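You operate a simulated robot arm through the tools that you are given. There is no shell and no other tool. Be economical: measure what you need, move in short steps, check, and stop when the job is done.

Carry out the task below with a simulated robot arm. There is one attempt and no reset: what you move stays moved.

TASK
Slide the green cup along the top of the green bench until it stands next to the green gauge.
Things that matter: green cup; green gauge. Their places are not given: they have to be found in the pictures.

It is judged by the outcome, as a careful person would: the job done as asked, and still so three seconds after it is handed in. It fails if anything else is knocked over, pushed out of place, dropped, spilled or broken.

THE ROBOT
A 7-joint arm with a two-finger parallel gripper, fixed in place. Base frame: the origin is at the foot of the arm, x ahead of it, y to its left, z up; the work surface is at about z = 0. Lengths are in mm, angles in degrees, forces in N, time in s.
With the tool pointing down near the work surface it reaches from about 240 to 620 mm from the base axis. Its first joint turns from -66.0 to 66.0 degrees. Payload 2.6 kg.
Tool frame: the origin (TCP) lies between the finger pads and is the grasp point; the fingertips stand 30 mm ahead of it; z points along the fingers, y is the line along which they close. The gripper opens to 94 mm. The fingers are 28 mm wide and 10 mm thick; the gripper's body (50 by 96 mm) begins 55 mm behind the TCP.
Orientation is told as [roll, pitch, yaw] about the base's x, y, z axes, in that order, counted from this pose: with the fingers straight down and closing along the base's y, the tool's x points along the base's -x, its y along +y and its z along -z.

THE INTERFACE
- The arm moves only by the tool drive_tool. Its argument "targets" is a list of rows, each an object of numbers (a shift or turn left out is 0, a gripper value left out holds the last): "x", "y", "z": the shift along the base's x, y, z in units of 150 mm (1.0 is 150 mm); "wx", "wy", "wz": the turn, a rotation vector about the base's x, y, z in units of 45 degrees (1.0 is 45 degrees). In form: [{"x": .., "y": .., "z": .., "wx": .., "wy": .., "wz": ..}, ...]. A call has 1 to 8 rows; each row is the pose to reach, as a shift and turn from the pose commanded when the call began. "claw" is the finger opening in mm, from 0 to 94, set as the call begins (left out, the last holds). A call with a number of a shift or a turn outside -1 to 1 is refused whole. A row lasts 0.2 s, in which the tool goes at most 50 mm and 8.6 degrees; a call with a longer step from one row to the next is refused whole, and so is a gripper value outside its range. A pose out of reach is approached as far as the arm can. The call stops where the force on the tool passes 40 N (or 10 N more than at its start, if that is more) or the arm is blocked; 0.2 s more then pass. The fingers move at their own pace (about 72 mm/s each) and stop on an object; they squeeze with about 30 N. The grip force told is the motor's: it shows also when the fingers shut on nothing. Time passes only in rows, and 0.2 s behind the last, so rows that repeat a pose let the fingers close. It gives the time, the measured TCP pose, the force on the tool (base axes), the opening and the grip force at its end, in the units of the frame above (readings bear some noise), and new pictures: "pictures" is both (left out), scene, wrist or none.
- Cameras (640 x 400 px; columns grow to the right, rows downward): "scene" is fixed at [54.5, 464.2, 551.4]; the picture's right is [-0.43, -0.90, 0.00], its down [-0.62, 0.30, -0.73] and it looks along [0.66, -0.31, -0.69] (base axes); focal length 338 px, centre (320, 200). "wrist" rides on the gripper at [-37, 0, -58] in the tool frame; the picture's right is [0.00, -1.00, 0.00], its down [0.97, 0.00, -0.24] and it looks along [0.24, 0.00, 0.97] (tool axes); focal length 218 px, centre (320, 200).
- probe_pixels(camera, pixels): for up to 12 pixels [column, row] of the newest picture of that camera ("zoom" is the newest enlarged one), the place [x, y, z] in the base frame of the surface seen there, good to about 2 mm. No time passes.
- enlarge(camera, box): a new picture of the part [left, top, right, bottom] of that camera's present view, enlarged. No time passes.
- hand_in(): hands the job in; it is judged then, once.

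Work in short steps. Measure before you move; look again where a grasp or a placing could have gone wrong, and mend it. You have 60 turns and 100 pictures in all, the two below and enlarged ones among them. Open the gripper and draw the arm clear of the work before you hand the job in, unless the task says otherwise; then end with one line.

The tools are called after "Emit:" as name(argument=value, ...) on one line, values as JSON. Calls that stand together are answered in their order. drive_tool: Moves the arm, as the interface text tells. Its arguments: {"type":"object","properties":{"targets":{"type":"array","items":{"type":"object","properties":{"x":{"type":"number"},"y":{"type":"number"},"z":{"type":"number"},"wx":{"type":"number"},"wy":{"type":"number"},"wz":{"type":"number"}}}},"claw":{"type":"number"},"pictures":{"type":"string","enum":["both","scene","wrist","none"]}},"required":["targets"]} The other tools are called the same way: probe_pixels (camera, pixels) gives the place of the surface under pixels of a picture; enlarge (camera, box) takes an enlarged picture of a part of a camera's view; hand_in () hands the job in.

At the start:

```text
time_s: 0.0
eef_pos: [451.1, -11.3, 215.0]
ee_rot: [-0.1, 0.0, 0.0]
wrist_force: [-0.2, 0.2, 0.3]
finger_gap: 93.9
grip_force: 0.0
```

scene: 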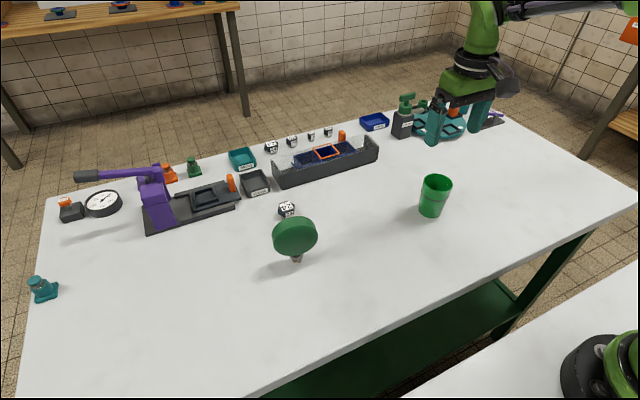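
wrist: 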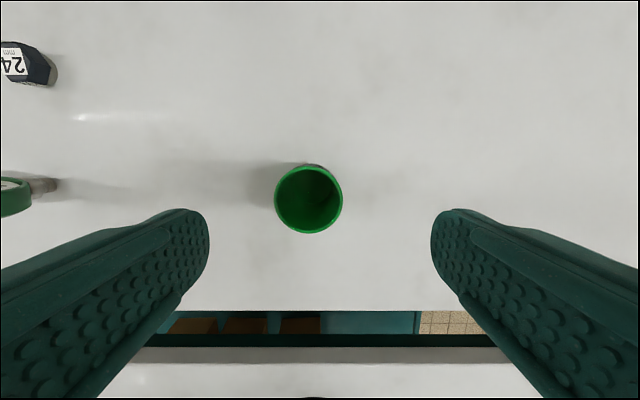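

The green cup is at scene (435,195) and the likely green gauge is at (295,237). I'll enlarge and measure both.

Emit:
probe_pixels(camera="scene", pixels=[[435, 178], [432, 205], [430, 215], [421, 180], [452, 183], [295, 237], [297, 259], [275, 240], [316, 232], [287, 210], [297, 220], [380, 230]])

Emit:
enlarge(camera="scene", box=[240, 160, 480, 310])

Emit:
probe_pixels(camera="wrist", pixels=[[308, 166], [308, 232], [276, 200], [342, 200], [15, 195], [45, 185], [310, 205], [320, 300]])

```text
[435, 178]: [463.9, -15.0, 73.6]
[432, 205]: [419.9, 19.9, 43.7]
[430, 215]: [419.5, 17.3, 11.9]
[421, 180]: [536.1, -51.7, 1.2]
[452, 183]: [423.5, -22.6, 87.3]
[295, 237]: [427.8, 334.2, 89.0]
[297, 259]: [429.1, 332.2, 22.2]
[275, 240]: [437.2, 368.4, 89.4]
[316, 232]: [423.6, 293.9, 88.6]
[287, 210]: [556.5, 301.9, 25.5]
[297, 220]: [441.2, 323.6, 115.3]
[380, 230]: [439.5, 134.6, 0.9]
```

```text
2.67 times, centred on (360, 235) of scene
```

zoom: 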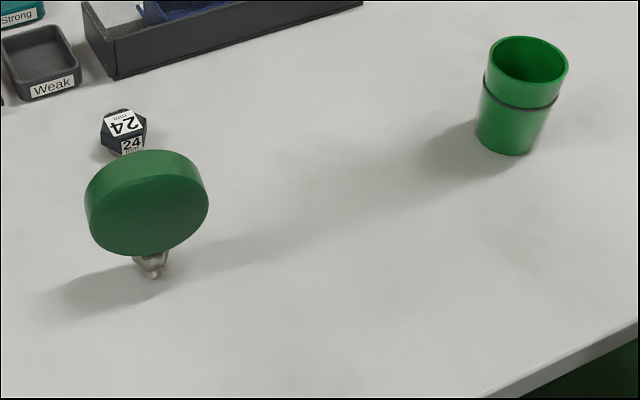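

```text
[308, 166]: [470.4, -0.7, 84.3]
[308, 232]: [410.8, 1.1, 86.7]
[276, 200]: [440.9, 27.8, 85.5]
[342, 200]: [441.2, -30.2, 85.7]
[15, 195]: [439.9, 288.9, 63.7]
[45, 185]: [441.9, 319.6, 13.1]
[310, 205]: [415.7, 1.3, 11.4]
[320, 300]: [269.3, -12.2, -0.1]
```

Cup: centre about (441,-1), rim radius about 30, height about 87. Gauge disc: about y 288–374 at x about 436. I'll turn the gripper by -90° so the fingers close along x and nothing sits between cup and gauge.

Emit:
drive_tool(targets=[{"wz": -0.167}, {"wz": -0.333}, {"wz": -0.5}, {"wz": -0.667}, {"wz": -0.833}, {"wz": -1.0}], claw=94, pictures="none")

Emit:
drive_tool(targets=[{"wz": -0.167}, {"wz": -0.333}, {"wz": -0.5}, {"wz": -0.667}, {"wz": -0.833, "x": -0.03, "y": 0.03}, {"wz": -1.0, "x": -0.067, "y": 0.067}, {"wz": -1.0, "x": -0.067, "y": 0.067}])

```text
time_s: 1.4
eef_pos: [450.4, -11.1, 214.4]
ee_rot: [0.0, 0.0, -45.2]
wrist_force: [0.1, 0.9, -0.4]
finger_gap: 94.0
grip_force: 0.0
```

```text
time_s: 3.0
eef_pos: [440.1, -0.7, 216.4]
ee_rot: [0.0, -0.1, -90.1]
wrist_force: [0.0, 0.9, -0.1]
finger_gap: 94.4
grip_force: 0.0
```

scene: 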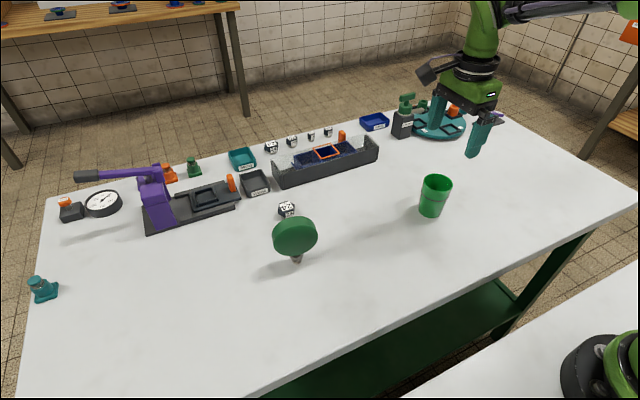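
wrist: 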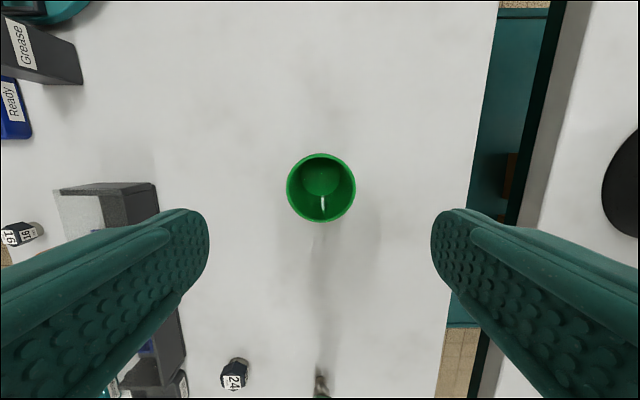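

Cup is centred between the fingers (wrist column 321). I'll descend straight down to straddle it.

Emit:
drive_tool(targets=[{"z": -0.2}, {"z": -0.4}, {"z": -0.6}, {"z": -0.75}, {"z": -0.75}], pictures="both")

```text
time_s: 4.2
eef_pos: [439.4, -0.4, 102.0]
ee_rot: [0.0, 0.0, -89.8]
wrist_force: [-0.3, 0.4, -0.2]
finger_gap: 94.0
grip_force: 0.0
```

scene: 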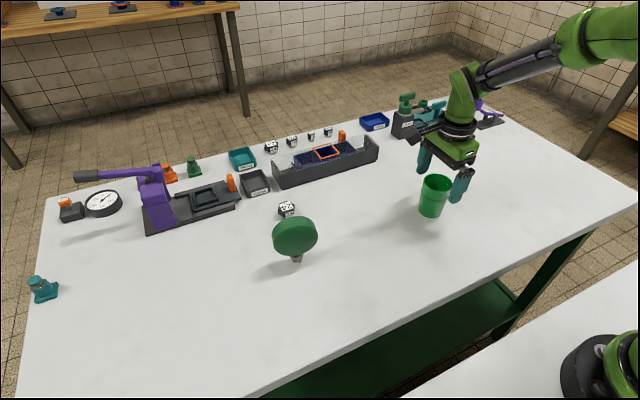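
wrist: 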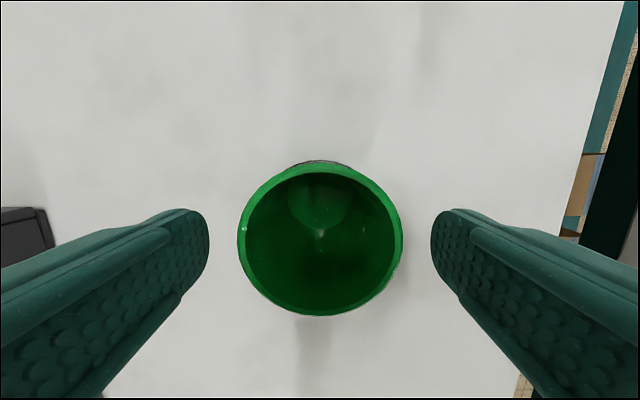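

Clear on both sides. Lower 52 mm to TCP z about 50, then close.

Emit:
drive_tool(targets=[{"z": -0.17}, {"z": -0.35}, {"z": -0.35}], pictures="none")

Emit:
drive_tool(targets=[{}, {}, {}], claw=48, pictures="both")

```text
time_s: 5.0
eef_pos: [439.8, -0.2, 49.6]
ee_rot: [0.0, 0.0, -90.1]
wrist_force: [0.0, -0.5, -0.5]
finger_gap: 93.8
grip_force: 0.1
```

```text
time_s: 5.8
eef_pos: [439.9, 1.4, 49.7]
ee_rot: [0.0, 0.1, -90.0]
wrist_force: [-0.3, 1.0, -0.2]
finger_gap: 57.2
grip_force: 30.6
```

scene: 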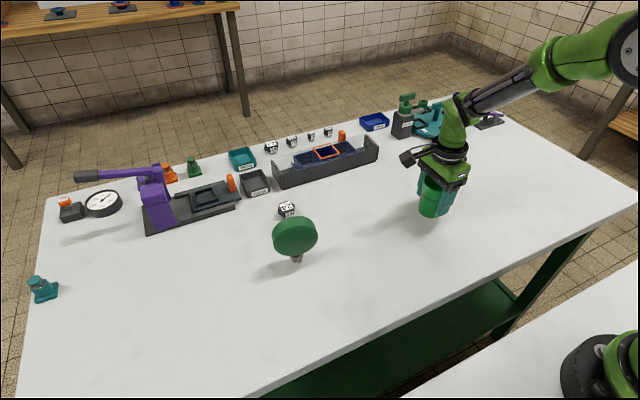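
wrist: 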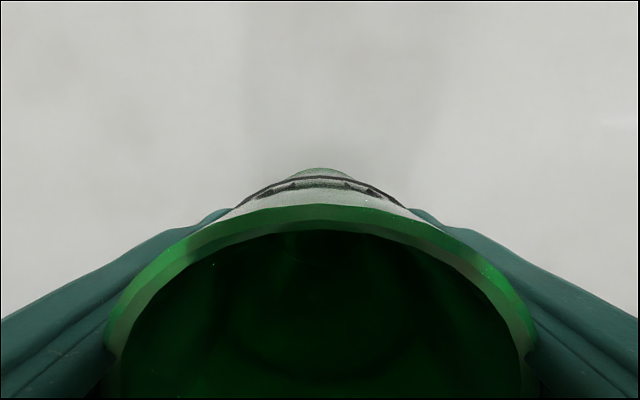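

Gripped (gap 57 mm, 30 N). Slide 135 mm toward +y in small steps, holding the height.

Emit:
drive_tool(targets=[{"y": 0.08}, {"y": 0.2}, {"y": 0.34}, {"y": 0.48}, {"y": 0.62}, {"y": 0.76}, {"y": 0.86}, {"y": 0.9}], pictures="scene")

```text
time_s: 7.6
eef_pos: [441.7, 135.5, 50.4]
ee_rot: [0.0, 0.0, -89.9]
wrist_force: [-0.5, 0.2, -0.1]
finger_gap: 57.0
grip_force: 30.0
```

scene: 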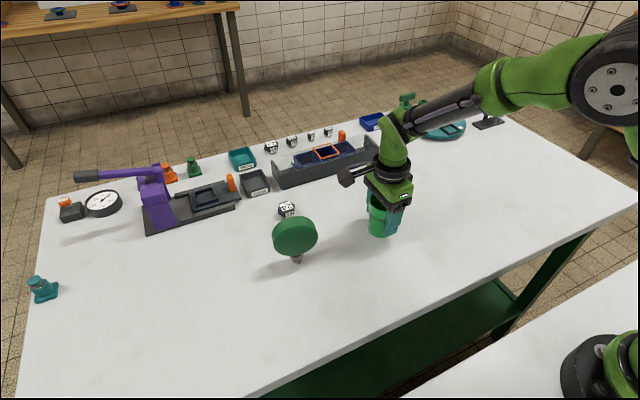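

The cup rides upright at y about 135. I'll slide another 90 mm and measure the remaining gap.

Emit:
drive_tool(targets=[{"y": 0.08}, {"y": 0.2}, {"y": 0.32}, {"y": 0.44}, {"y": 0.54}, {"y": 0.6}, {"y": 0.6}], pictures="scene")

Emit:
enlarge(camera="scene", box=[240, 160, 400, 260])

```text
time_s: 9.2
eef_pos: [439.9, 226.0, 49.7]
ee_rot: [-0.1, -0.1, -90.0]
wrist_force: [-0.6, -0.5, 0.1]
finger_gap: 56.9
grip_force: 29.7
```

scene: 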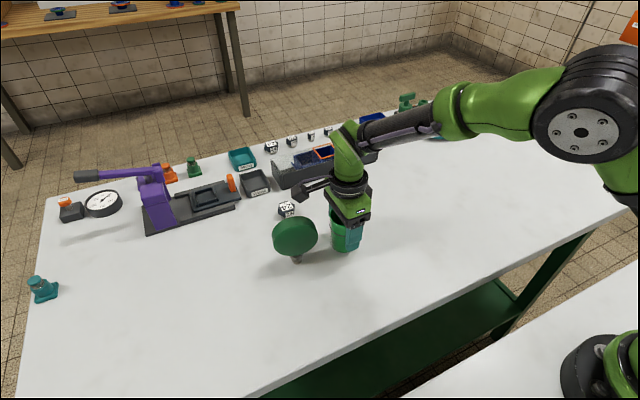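

```text
4.00 times, centred on (320, 210) of scene
```

zoom: 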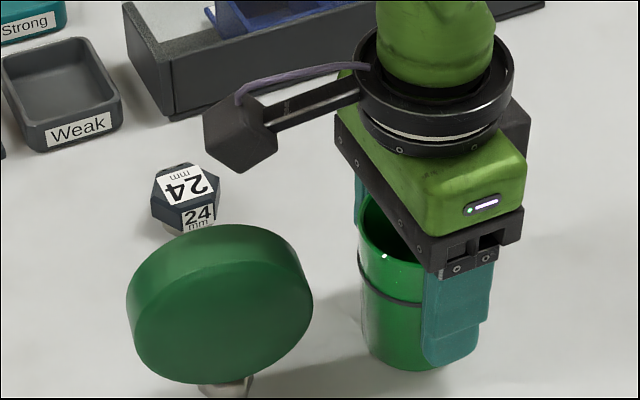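

Emit:
probe_pixels(camera="zoom", pixels=[[240, 130], [220, 140], [255, 165], [340, 140], [420, 250], [312, 290], [308, 270], [362, 250], [365, 310], [300, 330], [290, 260], [376, 265]])

```text
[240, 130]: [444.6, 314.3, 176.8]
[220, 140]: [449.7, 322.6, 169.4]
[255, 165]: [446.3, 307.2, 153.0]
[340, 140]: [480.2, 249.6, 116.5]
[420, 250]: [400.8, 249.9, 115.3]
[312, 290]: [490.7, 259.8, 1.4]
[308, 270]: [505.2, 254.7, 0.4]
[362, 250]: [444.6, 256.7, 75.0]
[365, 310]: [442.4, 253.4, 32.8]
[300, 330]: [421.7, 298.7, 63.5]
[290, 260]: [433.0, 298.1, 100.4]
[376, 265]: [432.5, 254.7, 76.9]
```

The black box on the gripper bracket hangs over the gauge at y about 314; checking its underside against the gauge's top.

Emit:
probe_pixels(camera="zoom", pixels=[[234, 171], [274, 150], [206, 150], [225, 227], [250, 226], [200, 232], [311, 305], [309, 320], [300, 262], [225, 165], [180, 240], [306, 310]])

```text
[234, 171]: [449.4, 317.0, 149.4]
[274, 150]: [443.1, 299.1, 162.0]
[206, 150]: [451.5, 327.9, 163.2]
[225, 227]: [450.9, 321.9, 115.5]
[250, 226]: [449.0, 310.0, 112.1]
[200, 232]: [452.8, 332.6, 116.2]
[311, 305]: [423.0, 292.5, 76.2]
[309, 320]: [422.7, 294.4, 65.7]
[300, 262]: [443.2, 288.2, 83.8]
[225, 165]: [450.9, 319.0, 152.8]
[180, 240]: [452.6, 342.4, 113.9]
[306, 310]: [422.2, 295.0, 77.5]
```

There's 32 mm of vertical clearance, and the gap from cup rim (y about 256) to gauge edge (y about 288) is also about 32 mm. I'll slide 18 mm more, leaving about 14 mm.

Emit:
drive_tool(targets=[{"y": 0.04}, {"y": 0.08}, {"y": 0.12}, {"y": 0.12}], pictures="none")

Emit:
drive_tool(targets=[{}, {}, {}, {}], claw=90, pictures="both")

```text
time_s: 10.2
eef_pos: [440.3, 242.2, 50.0]
ee_rot: [0.0, 0.1, -90.1]
wrist_force: [0.6, -0.5, 0.7]
finger_gap: 57.2
grip_force: 29.9
```

```text
time_s: 11.2
eef_pos: [441.4, 242.3, 49.7]
ee_rot: [0.0, 0.0, -90.1]
wrist_force: [-0.3, 0.3, 0.5]
finger_gap: 90.0
grip_force: 0.0
```

scene: 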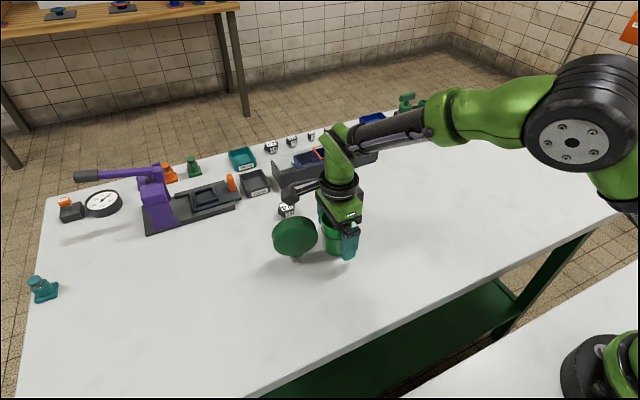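
wrist: 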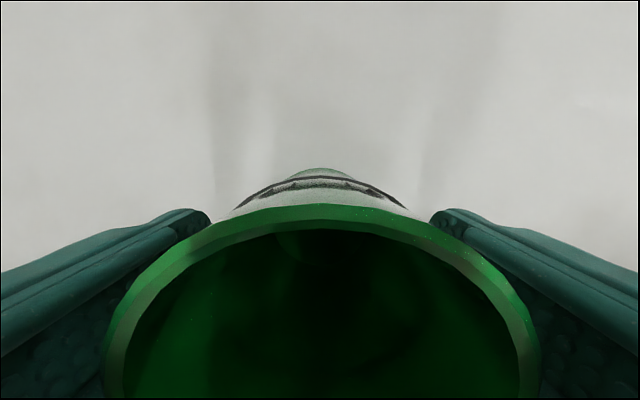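

Released and upright. I'll go straight up, then draw away toward -y.

Emit:
drive_tool(targets=[{"z": 0.1}, {"z": 0.3}, {"z": 0.5}, {"z": 0.75}, {"z": 0.95}, {"z": 0.95}], claw=94, pictures="none")

Emit:
drive_tool(targets=[{"y": -0.2}, {"y": -0.4}, {"y": -0.65}, {"y": -0.85}, {"y": -1.0}, {"y": -1.0}], pictures="scene")

Emit:
enlarge(camera="scene", box=[240, 180, 400, 280])

```text
time_s: 12.6
eef_pos: [441.2, 242.7, 191.9]
ee_rot: [0.1, 0.0, -90.1]
wrist_force: [0.3, -1.0, -0.6]
finger_gap: 94.0
grip_force: 0.0
```

```text
time_s: 14.0
eef_pos: [439.8, 91.7, 193.9]
ee_rot: [-0.1, 0.1, -90.0]
wrist_force: [0.2, -0.2, 0.0]
finger_gap: 93.8
grip_force: 0.1
```

scene: 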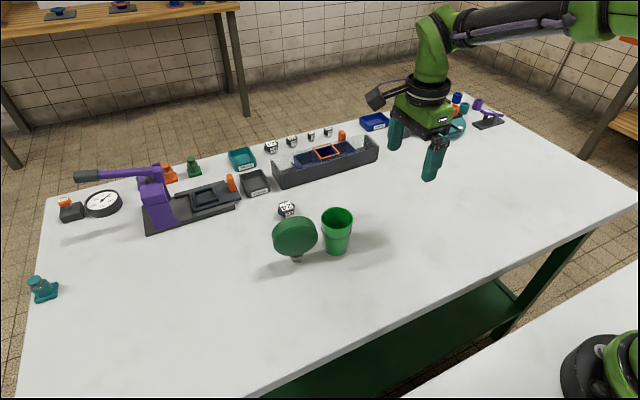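

```text
4.00 times, centred on (320, 230) of scene
```

zoom: 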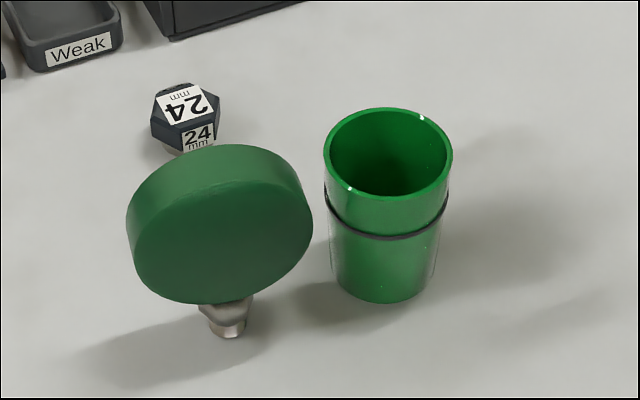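

The cup stands upright about 15 mm from the gauge, the gauge hasn't moved, and the arm is clear. Handing in.

Emit:
hand_in()

```text
The job is handed in.
```

The green cup was slid along the bench and now stands upright about 15 mm from the green gauge; the gauge did not move, and the arm is open and clear.
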